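You operate a simulated robot arm through the tools that you are given. There is no shell and no other tool.

You run a simulated robot arm. Do the job below in one go: nothing can be reset, and whatever is moved stays where it is left.

## Task
Plug the sink and run warm water up to about the blue line.
Fine: use the red and the blue lever; the needle ends in the green band; red and blue levers off again. Where these are worked on the way, their far stop is far enough and under half their travel is too little: blue lever.

It is judged by the outcome, as a careful person would: the job done as asked, and still so three seconds after it is handed in. It fails if anything else is knocked over, pushed out of place, dropped, spilled or broken.

## Robot
A 6-joint arm with a three-finger gripper, fixed in place. Base frame: the origin is at the foot of the arm, x ahead of it, y to its left, z up; the work surface is at about z = 680. Lengths are in mm, angles in rad, forces in N, time in s.
Its first joint turns from -2.897 to 2.897 rad. Payload 4.89 kg.
The tool frame sits at the grasp point between the pads (the TCP): z along the fingers, y along the line on which they close. The tips reach 30 mm beyond it. The gripper opens to 164 mm. The gripper's body begins 125 mm behind the TCP.
Orientation is that of the tool frame in the base frame, as a unit quaternion [w, x, y, z]. With the fingers straight down and closing along the base's y, the tool's x points along the base's -x, its y along +y and its z along -z.

## Interface
- The arm moves only by the tool move_arm. Its arguments are lists of equal length, an entry for each row: "slide": the shift along the base's x, y, z in units of 30 mm (1.0 is 30 mm), a list of three; "rot": the turn, a rotation vector about the base's x, y, z in units of 6 degrees (1.0 is 6 degrees), a list of three; "gripper": the gripper command, from -1 (shut) to 1 (fully open), values between in proportion. In form: {"slide": [[dx, dy, dz], ...], "rot": [[rx, ry, rz], ...], "gripper": [gripper, ...]}. A call has 1 to 20 rows; each row shifts and turns the commanded pose from where the row before left it. A call with a number of a shift or a turn outside -1 to 1 is refused whole. A row lasts 0.2 s, in which the tool goes at most 50 mm and 0.15 rad; a call with a longer step from one row to the next is refused whole, and so is a gripper value outside its range. A pose out of reach is approached as far as the arm can. The call stops where the force on the tool passes 90 N (or 10 N more than at its start, if that is more) or the arm is blocked; 0.2 s more then pass. The fingers move at their own pace (about 108 mm/s each) and stop on an object; they squeeze with about 34 N. The grip force told is the motor's: it shows also when the fingers shut on nothing. Time passes only in rows, and 0.2 s behind the last, so rows that do not move let the fingers close. It gives the time, the measured TCP pose, the force on the tool (base axes), the opening and the grip force at its end, in the units of the frame above (readings bear some noise), with the torque about the TCP (base axes, N m) and any sound that the robot's microphone picked up.
- Cameras (640 x 400 px; columns grow to the right, rows downward): "scene" is fixed at [399.6, 500.9, 1418.7]; the picture's right is [-0.77, -0.63, 0.00], its down [-0.36, 0.44, -0.82] and it looks along [0.52, -0.64, -0.57] (base axes); focal length 327 px, centre (320, 200). "wrist" rides on the gripper at [76, -2, -152] in the tool frame; the picture's right is [0.02, 1.00, 0.00], its down [-0.88, 0.02, -0.47] and it looks along [-0.47, 0.01, 0.88] (tool axes); focal length 247 px, centre (320, 200).
- camera(camera): a new picture of that camera. It takes no simulated time.
- lift_body(by): slides the trunk up (or, below 0, down) by that many mm; the arm rides with it, the base frame stays. It gives what a move gives, with no picture.
- pixel_to_xyz(camera, pixels): there is no depth. For up to 12 entries [column, row, z] of the newest picture of that camera ("zoom" is the newest enlarged one), the place [x, y] in the base frame at which the ray of that pixel passes the height z, good to about 2 mm. It takes no simulated time.
- zoom(camera, box): a new picture of the part [left, top, right, bottom] of that camera's present view, enlarged. It takes no simulated time.
- close_job(): hands the job in; it is judged then, once.

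Leave the gripper open and the arm clear of the work at the hand-in unless told otherwise.

The tools are called after "Emit:" by a JSON object that holds its "api" and its "payload". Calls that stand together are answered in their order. move_arm: Moves the arm, as the interface text tells. Its arguments: {"type":"object","properties":{"slide":{"type":"array","items":{"type":"array","items":{"type":"number"}}},"rot":{"type":"array","items":{"type":"array","items":{"type":"number"}}},"gripper":{"type":"array","items":{"type":"number"}}},"required":["slide","rot","gripper"]} The other tools are called the same way: lift_body (by) slides the trunk up or down; camera (camera) takes a picture; pixel_to_xyz (camera, pixels) gives the place at which the rays of pixels pass given heights; zoom (camera, box) takes an enlarged picture of a part of a camera's view; close_job () hands the job in.

At the start:

```text
t: 0.0
position: [688.2, -214.4, 1168.1]
ee_rot: [0.0, 0.001, 1.0, 0.0]
ft_force: [0.5, 0.3, 0.4]
torque: [-0.03, 0.01, -0.01]
opening: 164.0
finger_force: 0.1
trunk travel left (down, up): [-175.0, 215.0]
```

scene: 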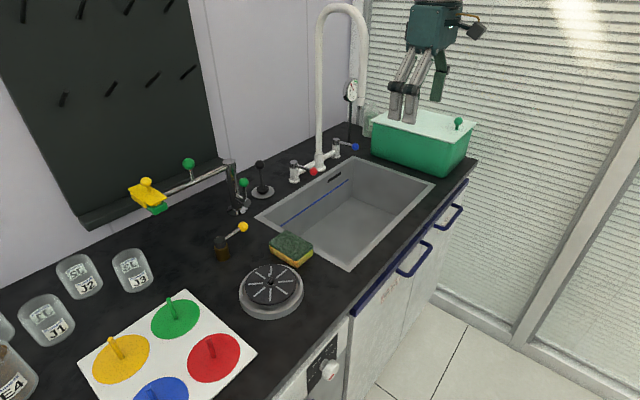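
wrist: 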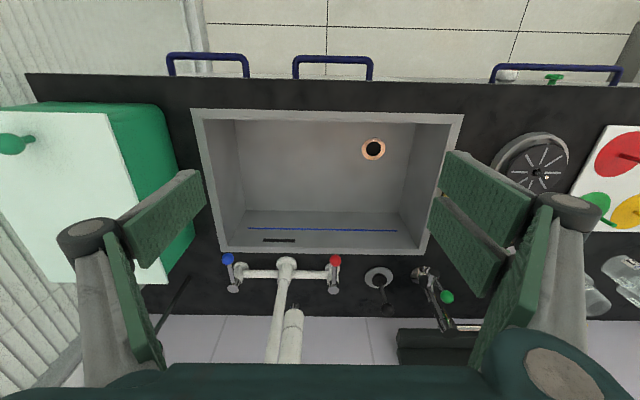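

I see the sink with a drain hole (wrist pixel ~374,149), a tap with red and blue levers, a gauge near the tap, a black knob on a disc beside it and other objects. I'll zoom in for details first.

Emit:
{"api": "zoom", "payload": {"camera": "scene", "box": [240, 60, 400, 220]}}

Emit:
{"api": "zoom", "payload": {"camera": "scene", "box": [200, 140, 340, 280]}}

Emit:
{"api": "zoom", "payload": {"camera": "wrist", "box": [190, 100, 470, 320]}}

Emit:
{"api": "zoom", "payload": {"camera": "scene", "box": [330, 70, 390, 130]}}

```text
2.50 times, centred on (320, 140) of scene
```

zoom: 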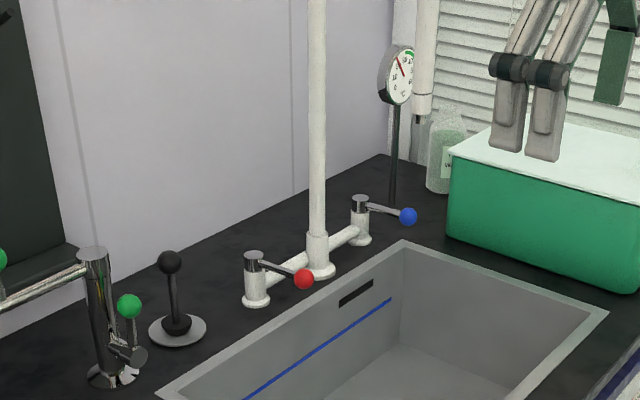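

```text
2.86 times, centred on (270, 210) of scene
```

zoom: 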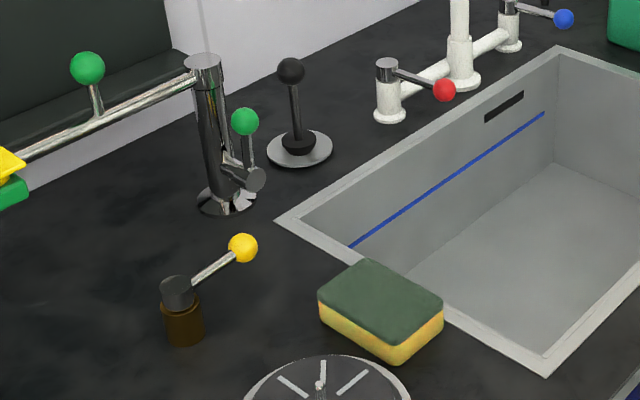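

```text
1.82 times, centred on (330, 210) of wrist
```

zoom: 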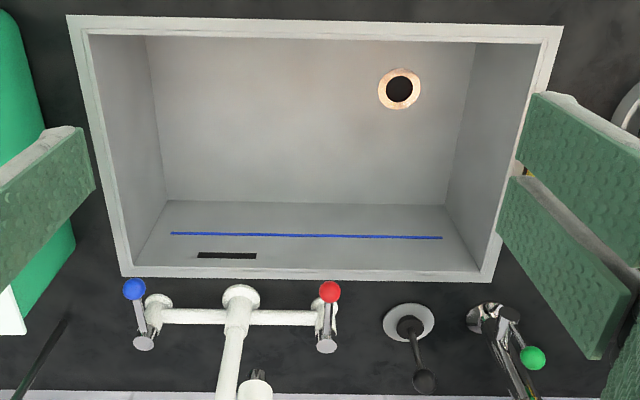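

```text
6.67 times, centred on (360, 100) of scene
```

zoom: 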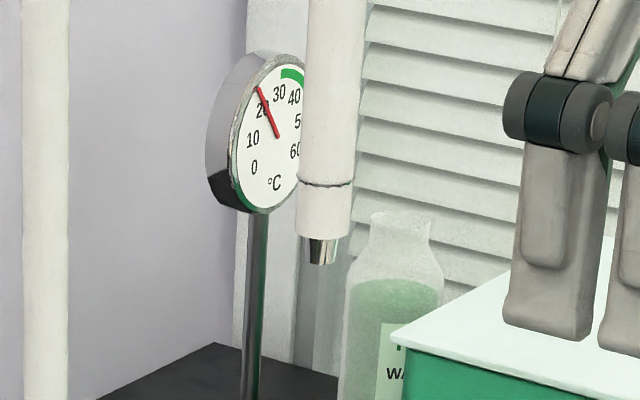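

I'll look closer at the possible plugs: the black stick on a disc, the round grey slotted thing, the yellow lever, and the rest of the worktop.

Emit:
{"api": "zoom", "payload": {"camera": "scene", "box": [220, 240, 320, 340]}}

Emit:
{"api": "zoom", "payload": {"camera": "scene", "box": [225, 145, 285, 220]}}

Emit:
{"api": "zoom", "payload": {"camera": "scene", "box": [0, 240, 260, 400]}}

Emit:
{"api": "zoom", "payload": {"camera": "wrist", "box": [340, 240, 480, 330]}}

Emit:
{"api": "zoom", "payload": {"camera": "wrist", "box": [480, 60, 640, 330]}}

Emit:
{"api": "zoom", "payload": {"camera": "wrist", "box": [344, 130, 404, 170]}}

Emit:
{"api": "zoom", "payload": {"camera": "scene", "box": [300, 300, 360, 400]}}

```text
4.00 times, centred on (270, 290) of scene
```

zoom: 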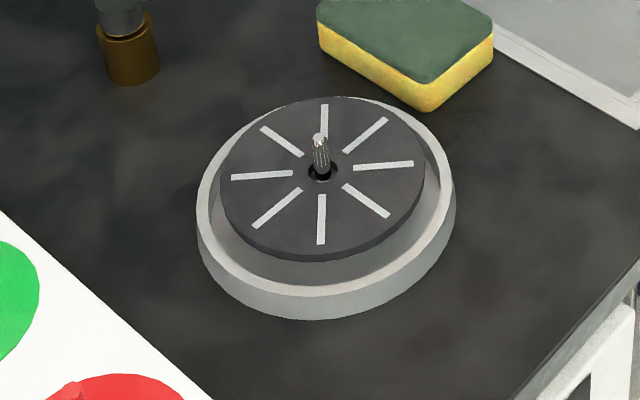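

```text
5.33 times, centred on (255, 182) of scene
```

zoom: 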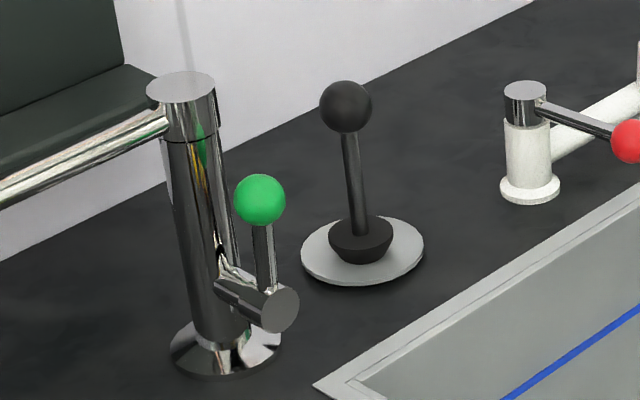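

```text
2.46 times, centred on (130, 320) of scene
```

zoom: 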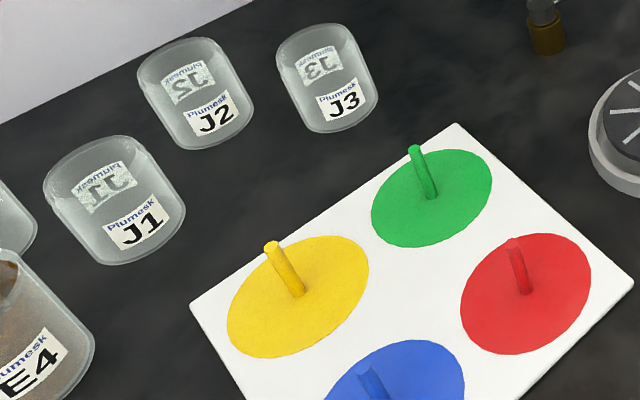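

```text
4.44 times, centred on (410, 285) of wrist
```

zoom: 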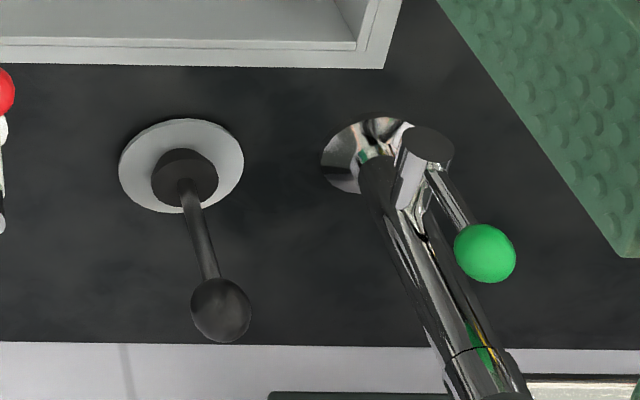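

```text
1.48 times, centred on (560, 195) of wrist
```

zoom: 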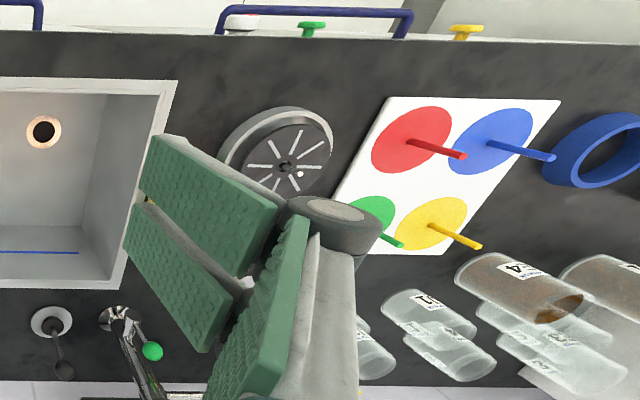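

```text
10.00 times, centred on (374, 150) of wrist
```

zoom: 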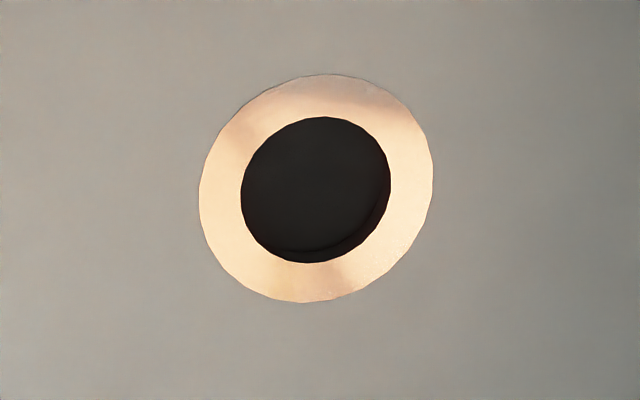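

```text
4.00 times, centred on (330, 350) of scene
```

zoom: 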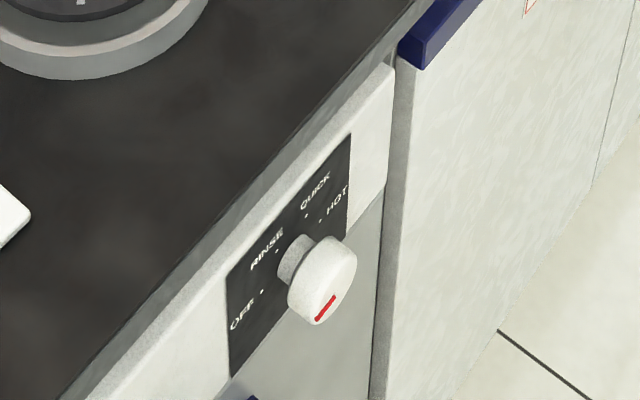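

The black piece (scene 258,180) looks like a stopper with a stem and ball standing on a saucer: that is the plug. The drain is at wrist (373.6,148.8). I'll get coordinates of key points.

Emit:
{"api": "pixel_to_xyz", "payload": {"camera": "wrist", "pixels": [[373.6, 148.8, 680], [373.6, 148.8, 580], [373.6, 148.8, 530], [373.6, 148.8, 480], [378.7, 277.4, 680], [378.7, 277.4, 685], [380.5, 280, 690], [387.9, 309.5, 760], [387.9, 309.5, 780], [387.9, 309.5, 800], [335, 260, 740], [228, 258, 740]]}}

Emit:
{"api": "pixel_to_xyz", "payload": {"camera": "scene", "pixels": [[258.9, 187.5, 680], [258.9, 187.5, 685], [257.3, 164.5, 760], [257.3, 164.5, 780], [257.3, 164.5, 800], [313.3, 171, 730], [313.3, 171, 750], [354.5, 147, 730], [354.5, 147, 750]]}}

```text
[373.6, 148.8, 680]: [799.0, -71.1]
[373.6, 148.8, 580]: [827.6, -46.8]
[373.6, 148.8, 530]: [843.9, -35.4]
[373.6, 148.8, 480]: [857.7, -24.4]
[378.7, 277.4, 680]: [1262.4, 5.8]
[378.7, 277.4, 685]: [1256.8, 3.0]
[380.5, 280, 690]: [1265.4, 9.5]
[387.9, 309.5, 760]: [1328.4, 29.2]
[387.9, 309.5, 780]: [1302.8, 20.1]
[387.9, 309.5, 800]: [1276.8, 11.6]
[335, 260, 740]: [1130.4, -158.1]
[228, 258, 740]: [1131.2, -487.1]
```

```text
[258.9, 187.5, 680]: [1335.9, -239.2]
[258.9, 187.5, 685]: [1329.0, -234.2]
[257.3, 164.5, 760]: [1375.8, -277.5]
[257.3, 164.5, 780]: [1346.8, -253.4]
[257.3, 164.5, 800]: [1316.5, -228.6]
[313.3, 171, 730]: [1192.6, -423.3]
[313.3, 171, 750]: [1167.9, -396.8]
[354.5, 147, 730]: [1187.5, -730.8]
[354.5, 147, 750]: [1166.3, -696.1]
```

The two cameras disagree at z = 680, so the worktop height needs triangulating. I'll compare the sink's rim corners and plug in both views at several heights.

Emit:
{"api": "pixel_to_xyz", "payload": {"camera": "wrist", "pixels": [[378.7, 277.4, 840], [378.7, 277.4, 860], [387.9, 309.5, 920], [387.9, 309.5, 940], [387.9, 309.5, 960], [464, 114, 840], [464, 114, 860], [190, 108, 840], [190, 108, 860], [426, 253, 840], [426, 253, 860], [217, 252, 850]]}}

Emit:
{"api": "pixel_to_xyz", "payload": {"camera": "scene", "pixels": [[262.9, 192.2, 840], [262.9, 192.2, 860], [259.9, 164.9, 920], [259.9, 164.9, 940], [259.9, 164.9, 960], [348, 271, 840], [348, 271, 860], [435, 185, 840], [435, 185, 860], [255.2, 218.8, 840], [255.2, 218.8, 860], [352.8, 156, 850]]}}

Emit:
{"api": "zoom", "payload": {"camera": "wrist", "box": [180, 220, 350, 326]}}

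```text
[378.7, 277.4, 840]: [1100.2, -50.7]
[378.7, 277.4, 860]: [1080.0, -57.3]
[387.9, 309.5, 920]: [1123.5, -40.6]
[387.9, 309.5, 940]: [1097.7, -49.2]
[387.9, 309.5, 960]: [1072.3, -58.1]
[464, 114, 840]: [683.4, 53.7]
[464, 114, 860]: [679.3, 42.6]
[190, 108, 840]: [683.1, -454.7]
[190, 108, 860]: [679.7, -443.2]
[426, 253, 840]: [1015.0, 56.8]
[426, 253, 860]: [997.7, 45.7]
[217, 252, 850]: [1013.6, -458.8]
```

```text
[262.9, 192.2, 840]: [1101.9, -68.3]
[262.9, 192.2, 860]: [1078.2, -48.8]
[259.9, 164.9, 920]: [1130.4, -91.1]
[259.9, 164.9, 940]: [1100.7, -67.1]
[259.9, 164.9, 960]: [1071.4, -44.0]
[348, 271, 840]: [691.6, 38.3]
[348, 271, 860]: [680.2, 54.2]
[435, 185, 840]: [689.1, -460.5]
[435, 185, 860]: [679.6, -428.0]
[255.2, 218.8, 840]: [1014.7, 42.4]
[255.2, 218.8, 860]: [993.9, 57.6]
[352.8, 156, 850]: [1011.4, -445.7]
```

```text
3.76 times, centred on (265, 273) of wrist
```

zoom: 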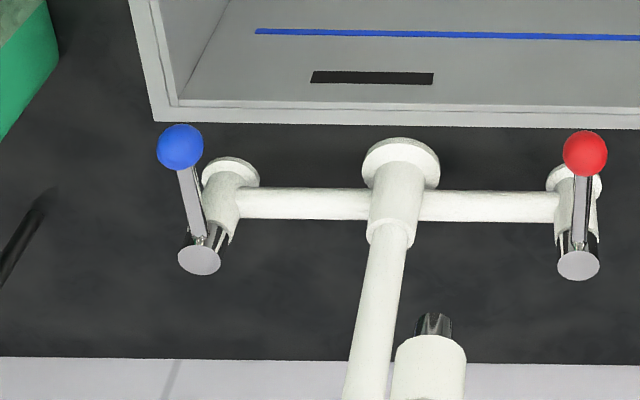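

The worktop comes out at z ≈ 851, the plug at about (1087, -55) with its ball at z ≈ 950. Now I'll triangulate the lever balls, lever caps, blue line and sink floor.

Emit:
{"api": "pixel_to_xyz", "payload": {"camera": "wrist", "pixels": [[335.5, 260.5, 890], [335.5, 260.5, 920], [227.8, 258.9, 890], [227.8, 258.9, 920], [333.6, 290.3, 900], [333.6, 290.3, 930], [232.8, 289.2, 900], [232.8, 289.2, 930], [248, 228, 780], [248, 228, 820], [262, 201, 680], [262, 201, 720]]}}

Emit:
{"api": "pixel_to_xyz", "payload": {"camera": "scene", "pixels": [[313.6, 171.2, 890], [313.6, 171.2, 920], [355.2, 146.4, 890], [355.2, 146.4, 920], [293.6, 161.6, 900], [293.6, 161.6, 930], [335.6, 139.2, 900], [335.6, 139.2, 930], [348, 179.6, 780], [348, 179.6, 820], [352, 198, 680], [352, 198, 720]]}}

Emit:
{"api": "zoom", "payload": {"camera": "wrist", "box": [230, 170, 440, 260]}}

Emit:
{"api": "zoom", "payload": {"camera": "scene", "box": [300, 0, 400, 80]}}

```text
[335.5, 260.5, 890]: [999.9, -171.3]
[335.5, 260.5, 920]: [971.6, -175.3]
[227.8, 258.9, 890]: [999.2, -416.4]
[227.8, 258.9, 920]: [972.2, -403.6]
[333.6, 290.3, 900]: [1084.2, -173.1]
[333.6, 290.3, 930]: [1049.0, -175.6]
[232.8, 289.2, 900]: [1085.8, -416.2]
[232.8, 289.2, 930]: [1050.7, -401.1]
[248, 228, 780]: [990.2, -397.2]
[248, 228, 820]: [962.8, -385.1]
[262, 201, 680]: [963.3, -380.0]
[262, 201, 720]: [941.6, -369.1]
```

```text
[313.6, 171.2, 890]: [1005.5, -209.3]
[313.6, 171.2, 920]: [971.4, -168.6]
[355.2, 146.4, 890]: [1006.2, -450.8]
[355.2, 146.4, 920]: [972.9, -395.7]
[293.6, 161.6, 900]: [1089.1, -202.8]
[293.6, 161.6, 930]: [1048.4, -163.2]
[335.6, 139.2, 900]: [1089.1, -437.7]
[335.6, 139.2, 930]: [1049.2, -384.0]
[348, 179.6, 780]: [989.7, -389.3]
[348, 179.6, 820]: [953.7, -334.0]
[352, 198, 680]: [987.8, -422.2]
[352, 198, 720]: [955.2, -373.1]
```

```text
3.05 times, centred on (335, 215) of wrist
```

zoom: 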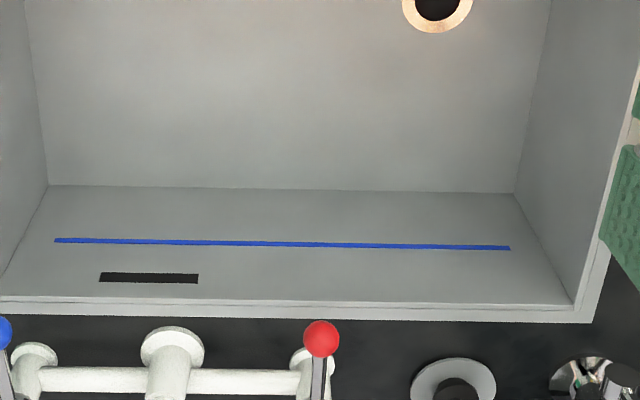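

```text
5.00 times, centred on (350, 40) of scene
```

zoom: 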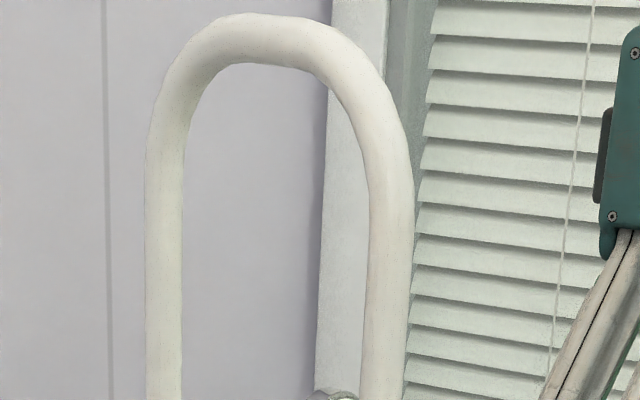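

Estimates so far, in mm:
- **Sink:** floor z ≈ 680, rim ≈ 851, blue line ≈ 779. The drain is at (799, -71).
- **Levers:** the red ball is at (975, -174, 916) and the blue ball at (976, -405, 915). Their pivots are at x ≈ 1057.
- **Spout:** the outlet is near (862, -240, 1121).

I'll go sideways to the plug's y first, away from the spout. Then I'll go forward to see how far the arm reaches with the tool down.

Emit:
{"api": "move_arm", "payload": {"slide": [[0, 0.89, 0], [0, 0.89, 0], [0, 0.89, 0], [0, 0.89, 0], [0, 0.89, 0], [0, 0.89, 0], [1, 0, 0], [1, 0, 0], [1, 0, 0], [1, 0, 0], [1, 0, 0], [1, 0, 0], [1, 0, 0], [1, 0, 0]], "rot": [[0, 0, 0], [0, 0, 0], [0, 0, 0], [0, 0, 0], [0, 0, 0], [0, 0, 0], [0, 0, 0], [0, 0, 0], [0, 0, 0], [0, 0, 0], [0, 0, 0], [0, 0, 0], [0, 0, 0], [0, 0, 0]], "gripper": [-0.3, -0.3, -0.3, -0.3, -0.3, -0.3, -0.3, -0.3, -0.3, -0.3, -0.3, -0.3, -0.3, -0.3]}}

```text
t: 3.0
position: [929.9, -55.3, 1165.7]
ee_rot: [0.0, 0.001, 1.0, 0.001]
ft_force: [-0.5, 0.4, 0.9]
torque: [0.01, -0.14, 0.0]
opening: 57.7
finger_force: 0.0
trunk travel left (down, up): [-175.0, 215.0]
```

Clear so far at (930, -55, 1166). I'll check both views from here.

Emit:
{"api": "camera", "payload": {"camera": "wrist"}}

Emit:
{"api": "camera", "payload": {"camera": "scene"}}

```text
taken
```

wrist: 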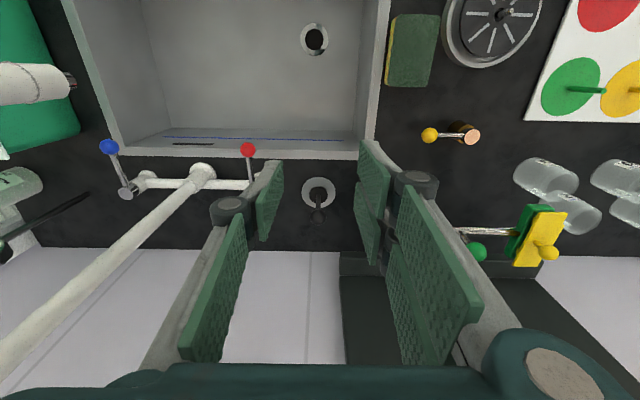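

```text
taken
```

scene: 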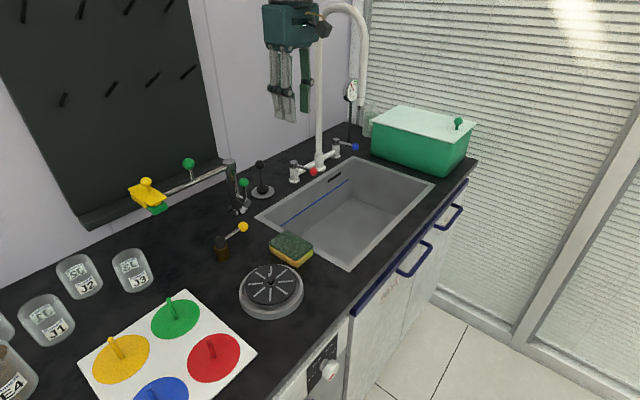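

The path ahead is clear; the plug shows at wrist (318,195). I'll go on forward to find the reach.

Emit:
{"api": "move_arm", "payload": {"slide": [[1, 0, 0], [1, 0, 0], [1, 0, 0], [1, 0, 0], [1, 0, 0], [0, 0, 0], [0, 0, 0]], "rot": [[0, 0, 0], [0, 0, 0], [0, 0, 0], [0, 0, 0], [0, 0, 0], [0, 0, 0], [0, 0, 0]], "gripper": [-0.3, -0.3, -0.3, -0.3, -0.3, -0.3, -0.3]}}

```text
t: 4.6
position: [1079.5, -54.1, 1167.4]
ee_rot: [0.0, 0.0, 1.0, 0.0]
ft_force: [0.4, -0.2, -0.1]
torque: [-0.05, 0.08, -0.01]
opening: 57.3
finger_force: 0.0
trunk travel left (down, up): [-175.0, 215.0]
```

It reaches x = 1080 with the tool down. I'll view the plug from here.

Emit:
{"api": "camera", "payload": {"camera": "wrist"}}

Emit:
{"api": "zoom", "payload": {"camera": "scene", "box": [200, 60, 340, 220]}}

```text
taken
```

wrist: 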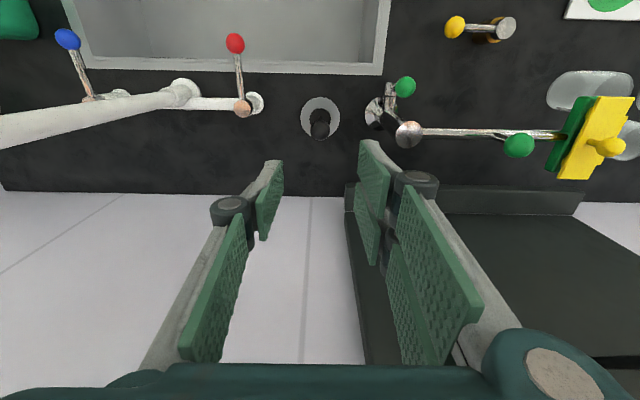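

```text
2.50 times, centred on (270, 140) of scene
```

zoom: 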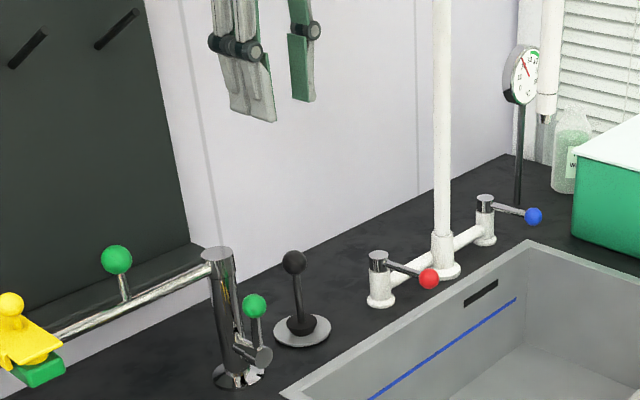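

I'll refine the plug position from this nearer view: ball (320,131), saucer (320,116), green tap column top (408,134).

Emit:
{"api": "zoom", "payload": {"camera": "wrist", "box": [230, 60, 430, 185]}}

Emit:
{"api": "pixel_to_xyz", "payload": {"camera": "wrist", "pixels": [[320, 131, 940], [320, 131, 950], [320, 131, 960], [320, 116, 853], [408, 134, 950], [408, 134, 980], [404, 87, 900], [235, 43, 916], [67, 39, 915], [243, 107, 922]]}}

```text
3.20 times, centred on (330, 122) of wrist
```

zoom: 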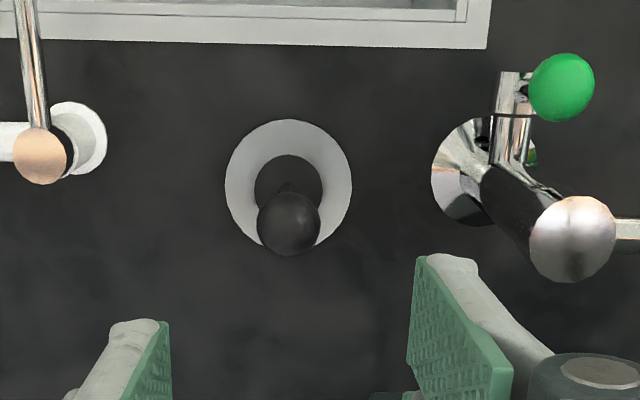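

```text
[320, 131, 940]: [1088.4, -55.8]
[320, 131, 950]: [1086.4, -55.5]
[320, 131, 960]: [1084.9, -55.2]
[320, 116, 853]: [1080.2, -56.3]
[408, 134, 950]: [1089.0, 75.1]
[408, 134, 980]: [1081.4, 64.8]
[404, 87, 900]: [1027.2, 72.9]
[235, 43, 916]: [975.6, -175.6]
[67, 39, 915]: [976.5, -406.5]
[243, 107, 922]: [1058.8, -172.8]
```

The plug axis is at about (1084, -55.5) and its ball at z ≈ 950. I'll shift 4 mm forward and lower the trunk 150 mm, which leaves the tips above the ball.

Emit:
{"api": "move_arm", "payload": {"slide": [[0.14, -0.04, 0], [0, 0, 0]], "rot": [[0, 0, 0], [0, 0, 0]], "gripper": [-0.25, -0.25]}}

Emit:
{"api": "lift_body", "payload": {"by": -150}}

Emit:
{"api": "camera", "payload": {"camera": "wrist"}}

Emit:
{"api": "zoom", "payload": {"camera": "scene", "box": [200, 100, 340, 220]}}

```text
t: 5.2
position: [1083.1, -57.1, 1168.0]
ee_rot: [0.0, 0.0, 1.0, 0.001]
ft_force: [0.3, -0.3, 0.5]
torque: [-0.01, 0.05, 0.01]
opening: 61.8
finger_force: 0.1
trunk travel left (down, up): [-175.0, 215.0]
```

```text
t: 7.0
position: [1083.6, -55.2, 1017.7]
ee_rot: [0.0, 0.001, 1.0, 0.0]
ft_force: [-0.3, -0.8, 0.0]
torque: [-0.03, 0.01, 0.0]
opening: 61.3
finger_force: 0.1
trunk travel left (down, up): [-25.0, 365.0]
```

```text
taken
```

wrist: 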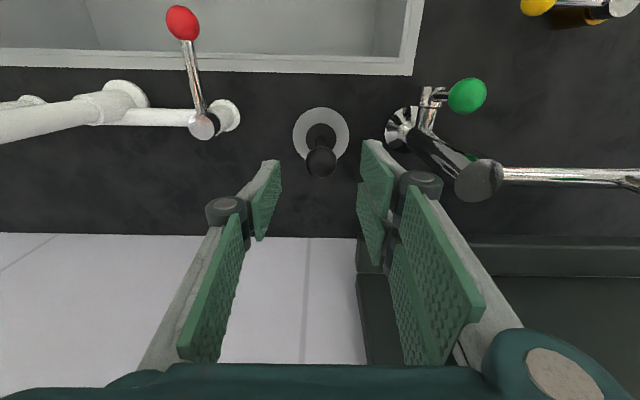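

```text
3.33 times, centred on (270, 160) of scene
```

zoom: 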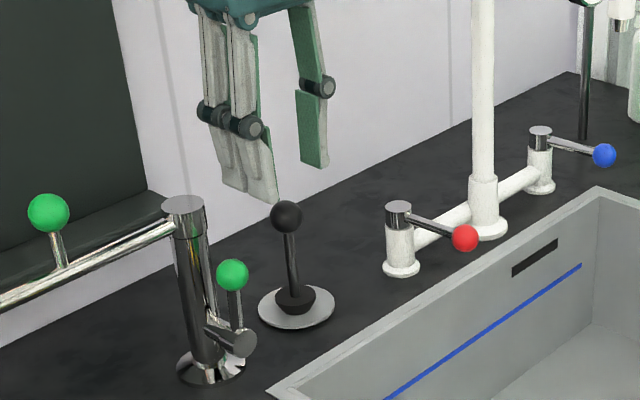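

The tips are just above the ball. I'll check the ball position (321,162) again.

Emit:
{"api": "pixel_to_xyz", "payload": {"camera": "wrist", "pixels": [[321, 162, 950], [321, 162, 945], [321, 130, 853], [321, 136, 880], [182, 22, 916], [205, 125, 922]]}}

Emit:
{"api": "zoom", "payload": {"camera": "wrist", "box": [260, 90, 380, 200]}}

```text
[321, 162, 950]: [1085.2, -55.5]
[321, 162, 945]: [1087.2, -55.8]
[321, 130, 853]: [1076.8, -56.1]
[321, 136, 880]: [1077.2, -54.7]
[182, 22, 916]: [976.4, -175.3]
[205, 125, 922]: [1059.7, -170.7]
```

```text
3.64 times, centred on (320, 145) of wrist
```

zoom: 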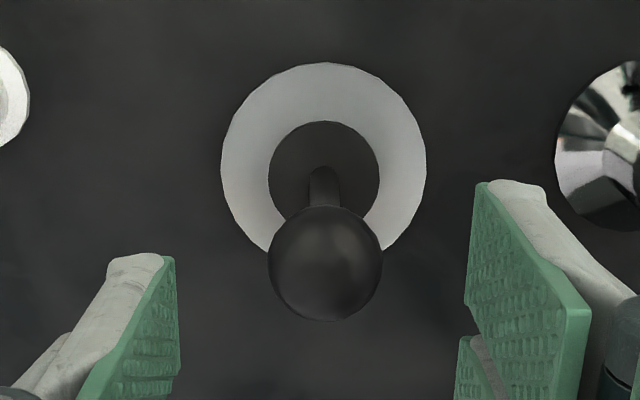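

It is aligned. I'll go down 70 mm so the TCP is at the ball's height.

Emit:
{"api": "move_arm", "payload": {"slide": [[0, 0, -0.6], [0, 0, -0.6], [0, 0, -0.6], [0, 0, -0.54], [0, 0, 0]], "rot": [[0, 0, 0], [0, 0, 0], [0, 0, 0], [0, 0, 0], [0, 0, 0]], "gripper": [-0.25, -0.25, -0.25, -0.25, -0.25]}}

Emit:
{"api": "zoom", "payload": {"camera": "scene", "box": [200, 100, 340, 220]}}

Emit:
{"api": "camera", "payload": {"camera": "wrist"}}

```text
t: 8.2
position: [1083.9, -56.3, 948.0]
ee_rot: [0.001, 0.001, 1.0, 0.0]
ft_force: [1.0, -0.1, -0.5]
torque: [0.0, 0.01, -0.01]
opening: 61.6
finger_force: 0.0
trunk travel left (down, up): [-25.0, 365.0]
```

```text
3.33 times, centred on (270, 160) of scene
```

zoom: 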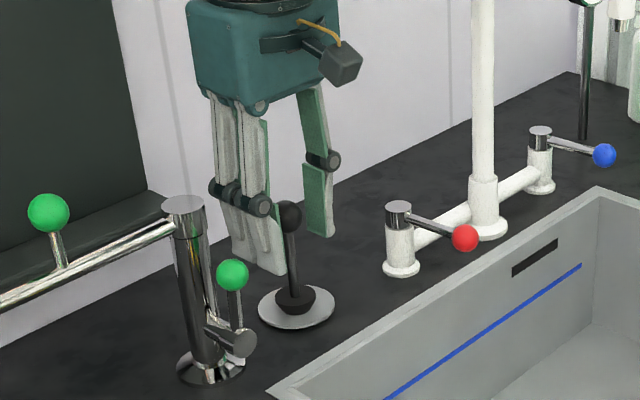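

```text
taken
```

wrist: 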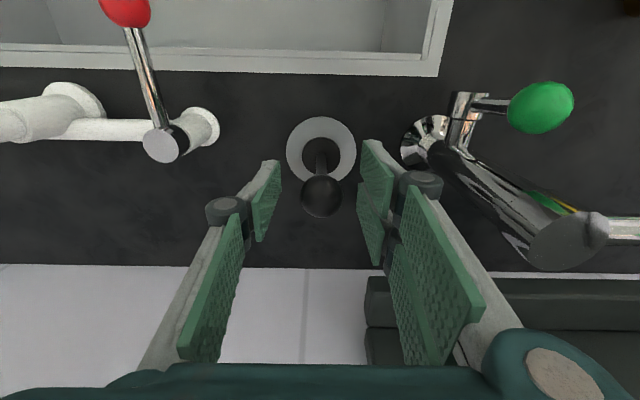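

The ball sits at the grasp point (wrist 321,196). I'll close on it.

Emit:
{"api": "move_arm", "payload": {"slide": [[0, 0, 0], [0, 0, 0], [0, 0, 0], [0, 0, 0]], "rot": [[0, 0, 0], [0, 0, 0], [0, 0, 0], [0, 0, 0]], "gripper": [-1, -1, -1, -1]}}

Emit:
{"api": "camera", "payload": {"camera": "wrist"}}

```text
t: 9.2
position: [1083.1, -56.1, 948.4]
ee_rot: [0.001, 0.0, 1.0, 0.0]
ft_force: [0.5, 0.2, 0.3]
torque: [0.02, -0.03, -0.01]
opening: 26.8
finger_force: 34.2
trunk travel left (down, up): [-25.0, 365.0]
```

```text
taken
```

wrist: 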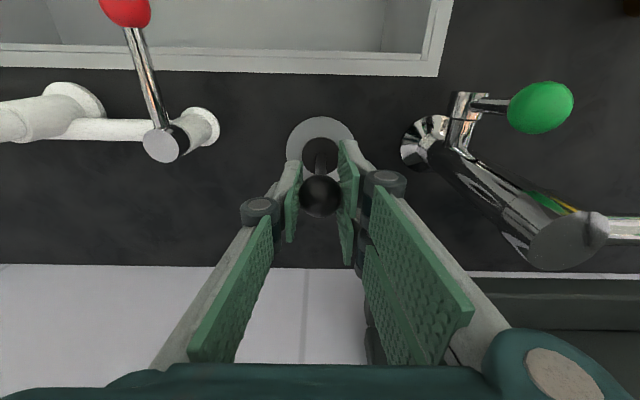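

The ball is gripped (opening 26.8, 34 N). I'll lift slowly and check that the saucer stays.

Emit:
{"api": "move_arm", "payload": {"slide": [[0, 0, 0.2], [0, 0, 0.4], [0, 0, 0.6], [0, 0, 0.6], [0, 0, 0]], "rot": [[0, 0, 0], [0, 0, 0], [0, 0, 0], [0, 0, 0], [0, 0, 0]], "gripper": [-1, -1, -1, -1, -1]}}

Emit:
{"api": "zoom", "payload": {"camera": "scene", "box": [200, 100, 340, 220]}}

Emit:
{"api": "camera", "payload": {"camera": "wrist"}}

```text
t: 10.3
position: [1083.1, -56.7, 1002.6]
ee_rot: [0.0, 0.0, 1.0, 0.001]
ft_force: [-0.6, -0.1, -1.1]
torque: [-0.03, 0.04, -0.02]
opening: 26.7
finger_force: 34.2
trunk travel left (down, up): [-25.0, 365.0]
```

```text
3.33 times, centred on (270, 160) of scene
```

zoom: 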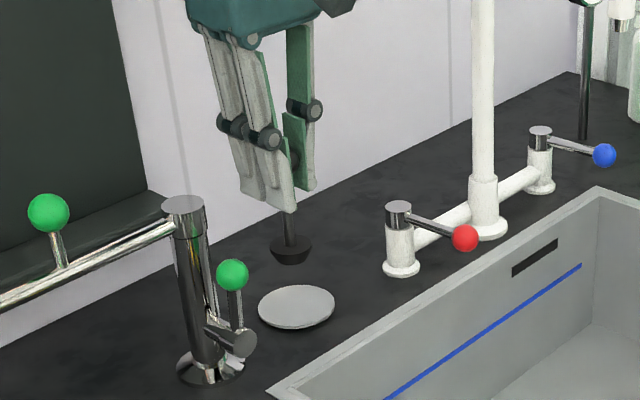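

```text
taken
```

wrist: 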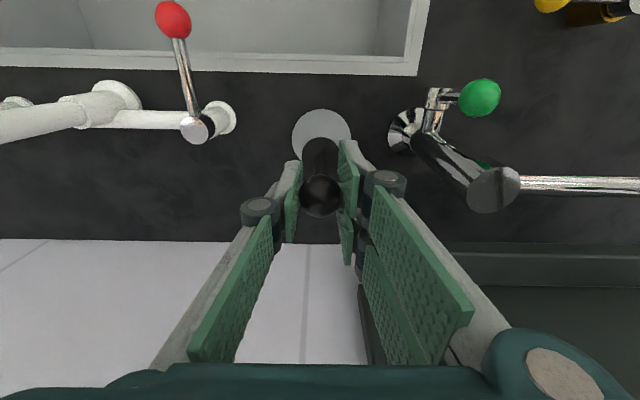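

The plug lifted cleanly and the saucer stayed. I'll bring it back over the drain at (799, -71).

Emit:
{"api": "move_arm", "payload": {"slide": [[-0.4, 0, 0], [-0.75, -0.04, 0], [-0.75, -0.04, 0], [-0.75, -0.04, 0], [-0.75, -0.04, 0], [-0.75, -0.04, 0], [-0.75, -0.04, 0], [-0.75, -0.04, 0], [-0.75, -0.04, 0], [-0.75, -0.05, 0], [-0.75, -0.05, 0], [-0.75, -0.05, 0], [-0.75, 0, 0], [-0.4, 0, 0], [0, 0, 0], [0, 0, 0]], "rot": [[0, 0, 0], [0, 0, 0], [0, 0, 0], [0, 0, 0], [0, 0, 0], [0, 0, 0], [0, 0, 0], [0, 0, 0], [0, 0, 0], [0, 0, 0], [0, 0, 0], [0, 0, 0], [0, 0, 0], [0, 0, 0], [0, 0, 0], [0, 0, 0]], "gripper": [-1, -1, -1, -1, -1, -1, -1, -1, -1, -1, -1, -1, -1, -1, -1, -1]}}

Emit:
{"api": "camera", "payload": {"camera": "wrist"}}

Emit:
{"api": "camera", "payload": {"camera": "scene"}}

```text
t: 13.8
position: [788.4, -71.6, 1002.9]
ee_rot: [0.0, 0.0, 1.0, 0.0]
ft_force: [0.0, -0.4, -1.0]
torque: [-0.02, -0.02, -0.02]
opening: 27.0
finger_force: 33.9
trunk travel left (down, up): [-25.0, 365.0]
```

```text
taken
```

wrist: 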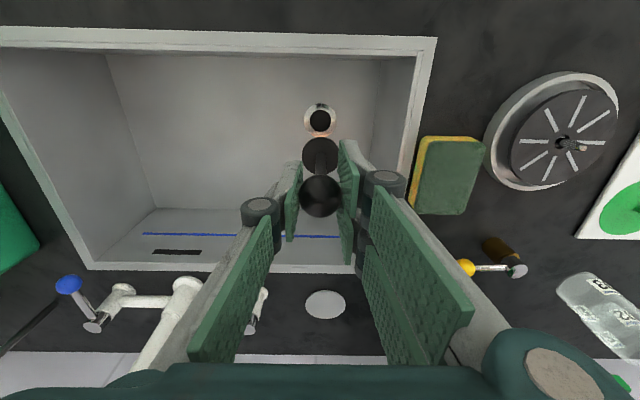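

```text
taken
```

scene: 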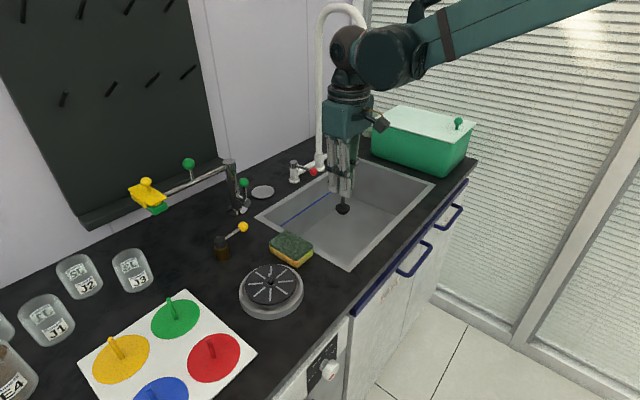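

Now the drain is at wrist (320,121). I'll zoom in to measure its centre and the plug's base.

Emit:
{"api": "zoom", "payload": {"camera": "wrist", "box": [270, 90, 370, 220]}}

Emit:
{"api": "pixel_to_xyz", "payload": {"camera": "wrist", "pixels": [[320, 120, 680], [320, 119, 680], [320, 121, 670], [320, 154, 920], [320, 196, 1002]]}}

```text
3.08 times, centred on (320, 155) of wrist
```

zoom: 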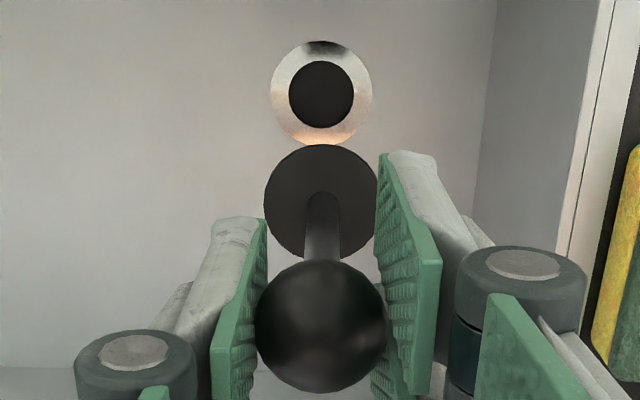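

```text
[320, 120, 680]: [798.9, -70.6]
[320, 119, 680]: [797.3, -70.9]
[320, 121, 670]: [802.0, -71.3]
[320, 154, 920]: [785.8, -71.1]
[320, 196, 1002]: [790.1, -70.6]
```

I'll shift 11 mm forward and 1 mm left, then go down partway (to z ≈ 830) and measure again.

Emit:
{"api": "move_arm", "payload": {"slide": [[0.37, 0.04, 0], [0, 0, -0.5], [0, 0, -0.9], [0, 0, -0.9], [0, 0, -0.9], [0, 0, -0.9], [0, 0, -0.9], [0, 0, -0.7], [0, 0, 0], [0, 0, 0]], "rot": [[0, 0, 0], [0, 0, 0], [0, 0, 0], [0, 0, 0], [0, 0, 0], [0, 0, 0], [0, 0, 0], [0, 0, 0], [0, 0, 0], [0, 0, 0]], "gripper": [-1, -1, -1, -1, -1, -1, -1, -1, -1, -1]}}

Emit:
{"api": "camera", "payload": {"camera": "wrist"}}

Emit:
{"api": "zoom", "payload": {"camera": "wrist", "box": [270, 90, 370, 220]}}

Emit:
{"api": "camera", "payload": {"camera": "scene"}}

```text
t: 15.9
position: [799.8, -70.0, 830.6]
ee_rot: [0.001, 0.0, 1.0, 0.001]
ft_force: [0.6, -0.1, -1.7]
torque: [-0.03, 0.04, 0.0]
opening: 26.9
finger_force: 34.0
trunk travel left (down, up): [-25.0, 365.0]
```

```text
taken
```

wrist: 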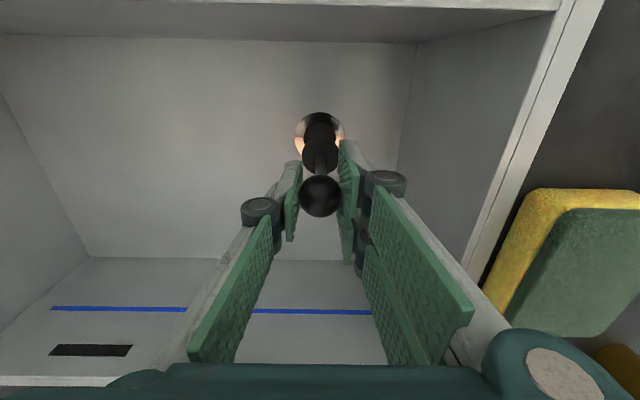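

```text
3.08 times, centred on (320, 155) of wrist
```

zoom: 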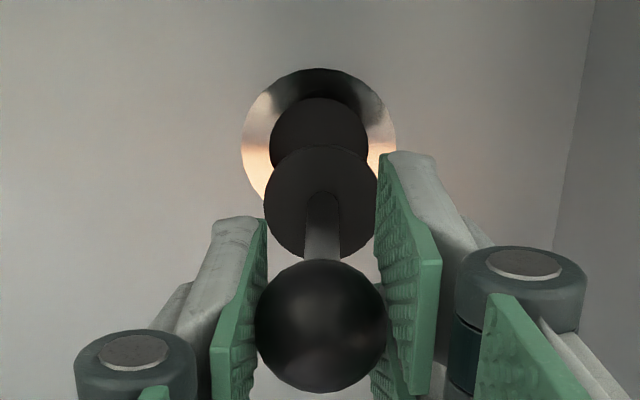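

```text
taken
```

scene: 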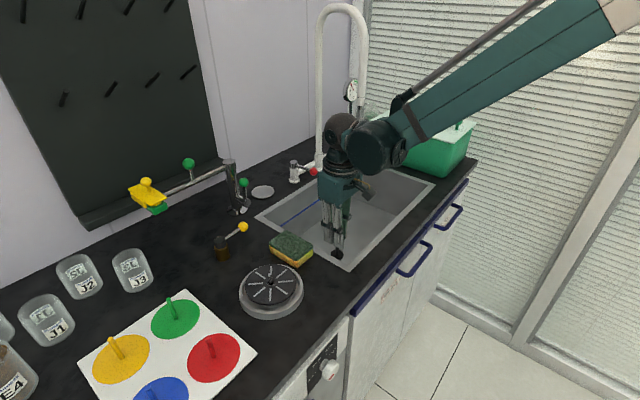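

Measuring the ring centre again (≈320, 137).

Emit:
{"api": "pixel_to_xyz", "payload": {"camera": "wrist", "pixels": [[320, 137, 680], [320, 156, 757], [320, 196, 830], [295.3, 137, 680], [345, 137, 680]]}}

```text
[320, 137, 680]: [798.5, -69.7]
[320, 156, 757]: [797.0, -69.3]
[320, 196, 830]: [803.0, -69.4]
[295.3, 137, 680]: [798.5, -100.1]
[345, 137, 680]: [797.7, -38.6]
```

It is well aligned. I'll descend 48 mm to just above the drain.

Emit:
{"api": "move_arm", "payload": {"slide": [[-0.03, 0, -0.4], [0, 0, -0.4], [0, 0, -0.4], [0, 0, -0.2], [0, 0, -0.2], [0, 0, 0]], "rot": [[0, 0, 0], [0, 0, 0], [0, 0, 0], [0, 0, 0], [0, 0, 0], [0, 0, 0]], "gripper": [-1, -1, -1, -1, -1, -1]}}

Emit:
{"api": "zoom", "payload": {"camera": "wrist", "box": [270, 90, 370, 220]}}

```text
t: 17.4
position: [800.1, -68.6, 781.5]
ee_rot: [0.0, 0.001, 1.0, 0.0]
ft_force: [0.4, 0.8, -1.2]
torque: [0.02, 0.02, -0.03]
opening: 27.0
finger_force: 33.6
trunk travel left (down, up): [-25.0, 365.0]
```

```text
3.08 times, centred on (320, 155) of wrist
```

zoom: 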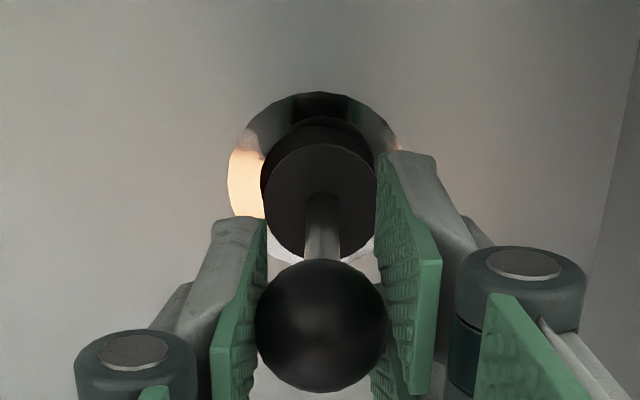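

Still concentric. I'll go down in small steps, watching the force.

Emit:
{"api": "move_arm", "payload": {"slide": [[0, 0, -0.1], [0, 0, -0.1], [0, 0, -0.1], [0, 0, -0.1], [0, 0, -0.1], [0, 0, 0]], "rot": [[0, 0, 0], [0, 0, 0], [0, 0, 0], [0, 0, 0], [0, 0, 0], [0, 0, 0]], "gripper": [-1, -1, -1, -1, -1, -1]}}

Emit:
{"api": "zoom", "payload": {"camera": "wrist", "box": [270, 90, 370, 220]}}

```text
t: 18.8
position: [799.3, -71.6, 767.6]
ee_rot: [0.0, 0.0, 1.0, 0.0]
ft_force: [0.9, -1.3, -1.5]
torque: [-0.01, -0.03, -0.02]
opening: 26.7
finger_force: 33.9
trunk travel left (down, up): [-25.0, 365.0]
```

```text
3.08 times, centred on (320, 155) of wrist
```

zoom: 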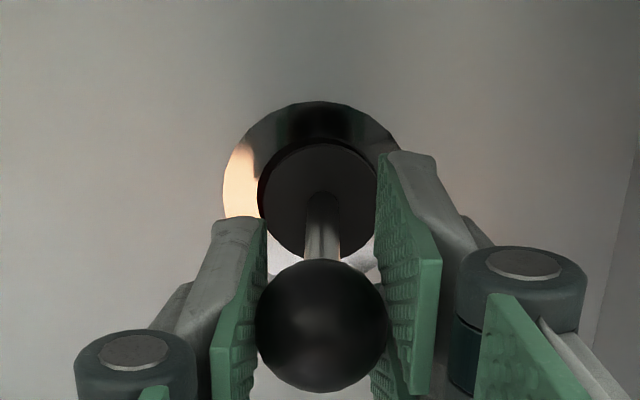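

No contact yet, and the base is entering the hole. I'll continue in small steps.

Emit:
{"api": "move_arm", "payload": {"slide": [[0, 0, -0.1], [0, 0, -0.1], [0, 0, -0.1], [0, 0, -0.1], [0, 0, 0]], "rot": [[0, 0, 0], [0, 0, 0], [0, 0, 0], [0, 0, 0], [0, 0, 0]], "gripper": [-1, -1, -1, -1, -1]}}

Emit:
{"api": "zoom", "payload": {"camera": "wrist", "box": [270, 90, 370, 220]}}

```text
t: 19.9
position: [798.8, -68.7, 757.4]
ee_rot: [0.0, 0.0, 1.0, 0.0]
ft_force: [1.3, 1.6, 31.7]
torque: [-0.02, -0.05, -0.03]
opening: 26.7
finger_force: 33.9
trunk travel left (down, up): [-25.0, 365.0]
```

```text
3.08 times, centred on (320, 155) of wrist
```

zoom: 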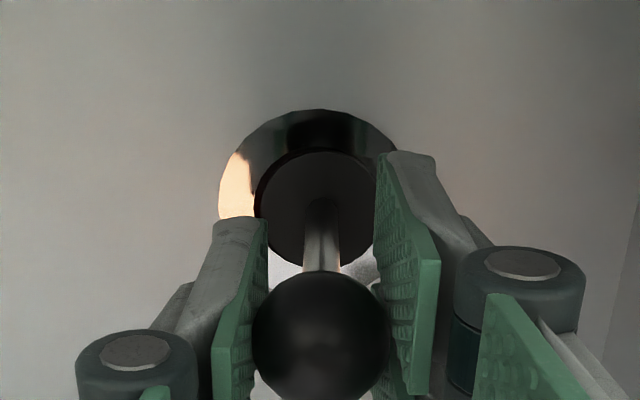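

There is 32 N of contact, so the plug is seated. I'll open the gripper and rise to look.

Emit:
{"api": "move_arm", "payload": {"slide": [[0, 0, 0], [0, 0, 0], [0, 0, 0], [0, 0, 0.5], [0, 0, 1], [0, 0, 1], [0, 0, 1], [0, 0, 1], [0, 0, 0]], "rot": [[0, 0, 0], [0, 0, 0], [0, 0, 0], [0, 0, 0], [0, 0, 0], [0, 0, 0], [0, 0, 0], [0, 0, 0], [0, 0, 0]], "gripper": [-0.3, -0.3, -0.3, -0.3, -0.3, -0.3, -0.3, -0.3, -0.3]}}

Emit:
{"api": "camera", "payload": {"camera": "wrist"}}

Emit:
{"api": "zoom", "payload": {"camera": "wrist", "box": [270, 90, 370, 220]}}

```text
t: 21.9
position: [800.4, -71.8, 891.6]
ee_rot: [0.0, 0.0, 1.0, 0.0]
ft_force: [0.0, 0.2, 0.8]
torque: [0.01, 0.04, -0.02]
opening: 57.6
finger_force: 0.0
trunk travel left (down, up): [-25.0, 365.0]
```

```text
taken
```

wrist: 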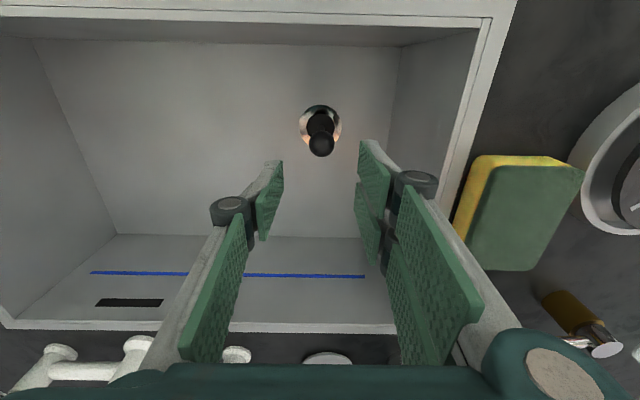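

```text
3.08 times, centred on (320, 155) of wrist
```

zoom: 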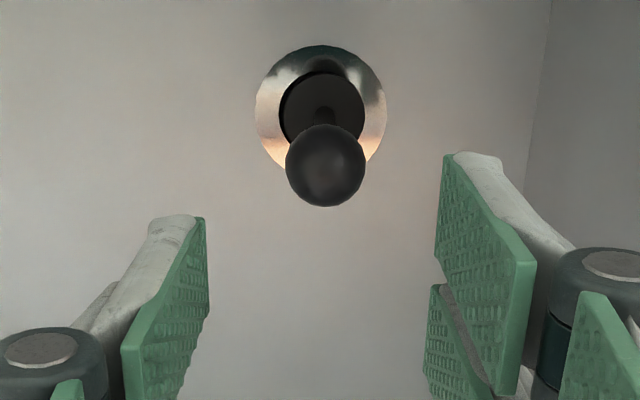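

The plug stands in the drain by itself. I'll zoom in closely on the seat.

Emit:
{"api": "zoom", "payload": {"camera": "wrist", "box": [294, 98, 346, 164]}}

Emit:
{"api": "pixel_to_xyz", "payload": {"camera": "wrist", "pixels": [[321.3, 145.5, 755], [321.3, 145.5, 760], [320, 125, 680], [321, 123.5, 685], [321, 123.5, 695]]}}

```text
6.06 times, centred on (320, 131) of wrist
```

zoom: 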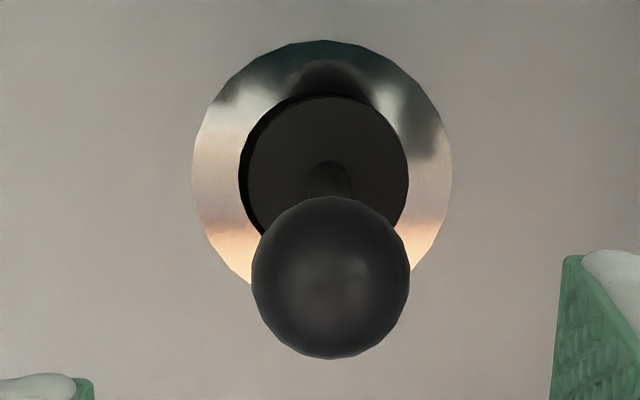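

```text
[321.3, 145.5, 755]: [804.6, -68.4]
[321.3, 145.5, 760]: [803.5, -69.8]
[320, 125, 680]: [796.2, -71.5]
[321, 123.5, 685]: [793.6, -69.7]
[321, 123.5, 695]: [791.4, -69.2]
```

The plug's top nearly fills the hole, with a thin crescent gap at its left. To seat it firmly, I'll shut the fingers and press gently on top of the ball.

Emit:
{"api": "move_arm", "payload": {"slide": [[0, 0, 0], [0, 0, 0], [0, 0, -0.7], [0, 0, -0.7], [0, 0, -0.7], [0, 0, -0.4], [0, 0, 0]], "rot": [[0, 0, 0], [0, 0, 0], [0, 0, 0], [0, 0, 0], [0, 0, 0], [0, 0, 0], [0, 0, 0]], "gripper": [-1, -1, -1, -1, -1, -1, -1]}}

Emit:
{"api": "camera", "payload": {"camera": "wrist"}}

```text
t: 23.6
position: [800.4, -69.2, 816.3]
ee_rot: [0.0, 0.0, 1.0, 0.001]
ft_force: [-0.3, -0.3, 0.2]
torque: [0.01, -0.02, 0.01]
opening: 0.0
finger_force: 33.8
trunk travel left (down, up): [-25.0, 365.0]
```

```text
taken
```

wrist: 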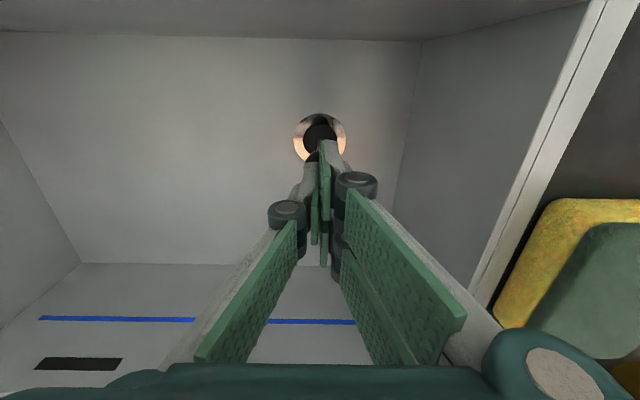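

The tips are above the ball. I'll press down in 3 mm steps.

Emit:
{"api": "move_arm", "payload": {"slide": [[0, 0, -0.1], [0, 0, -0.1], [0, 0, -0.1], [0, 0, -0.1], [0, 0, -0.1], [0, 0, -0.1], [0, 0, 0]], "rot": [[0, 0, 0], [0, 0, 0], [0, 0, 0], [0, 0, 0], [0, 0, 0], [0, 0, 0], [0, 0, 0]], "gripper": [-1, -1, -1, -1, -1, -1, -1]}}

```text
t: 24.8
position: [799.4, -70.8, 806.5]
ee_rot: [0.002, -0.001, 1.0, 0.0]
ft_force: [1.7, 0.0, 73.4]
torque: [-0.03, -0.12, 0.0]
opening: 5.8
finger_force: 34.4
trunk travel left (down, up): [-25.0, 365.0]
stopped in row 6: the force on the tool passed its limit at 100 N (the readings are from after the stop); the commanded pose is now the measured one
```

It pressed firmly at z ≈ 806. I'll rise and look.

Emit:
{"api": "move_arm", "payload": {"slide": [[0, 0, 0.3], [0, 0, 0.6], [0, 0, 1], [0, 0, 1], [0, 0, 0]], "rot": [[0, 0, 0], [0, 0, 0], [0, 0, 0], [0, 0, 0], [0, 0, 0]], "gripper": [-1, -1, -1, -1, -1]}}

Emit:
{"api": "camera", "payload": {"camera": "wrist"}}

Emit:
{"api": "zoom", "payload": {"camera": "wrist", "box": [294, 98, 346, 164]}}

```text
t: 26.0
position: [800.5, -70.1, 889.9]
ee_rot: [0.0, 0.0, 1.0, 0.001]
ft_force: [0.6, 0.8, -1.0]
torque: [-0.01, 0.05, 0.0]
opening: 0.0
finger_force: 34.1
trunk travel left (down, up): [-25.0, 365.0]
```

```text
taken
```

wrist: 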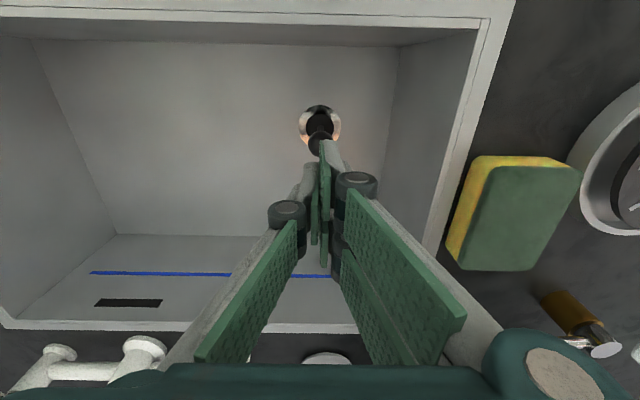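

```text
6.06 times, centred on (320, 131) of wrist
```

zoom: 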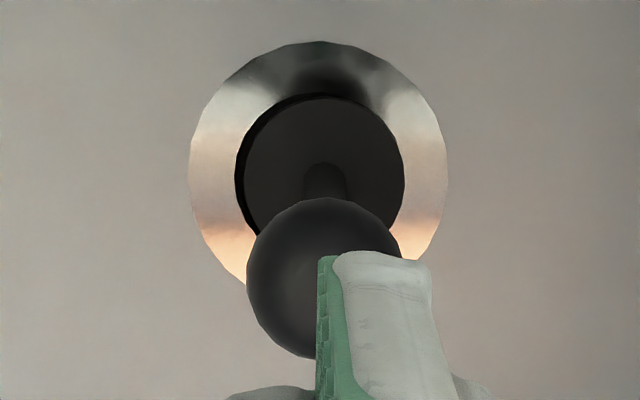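

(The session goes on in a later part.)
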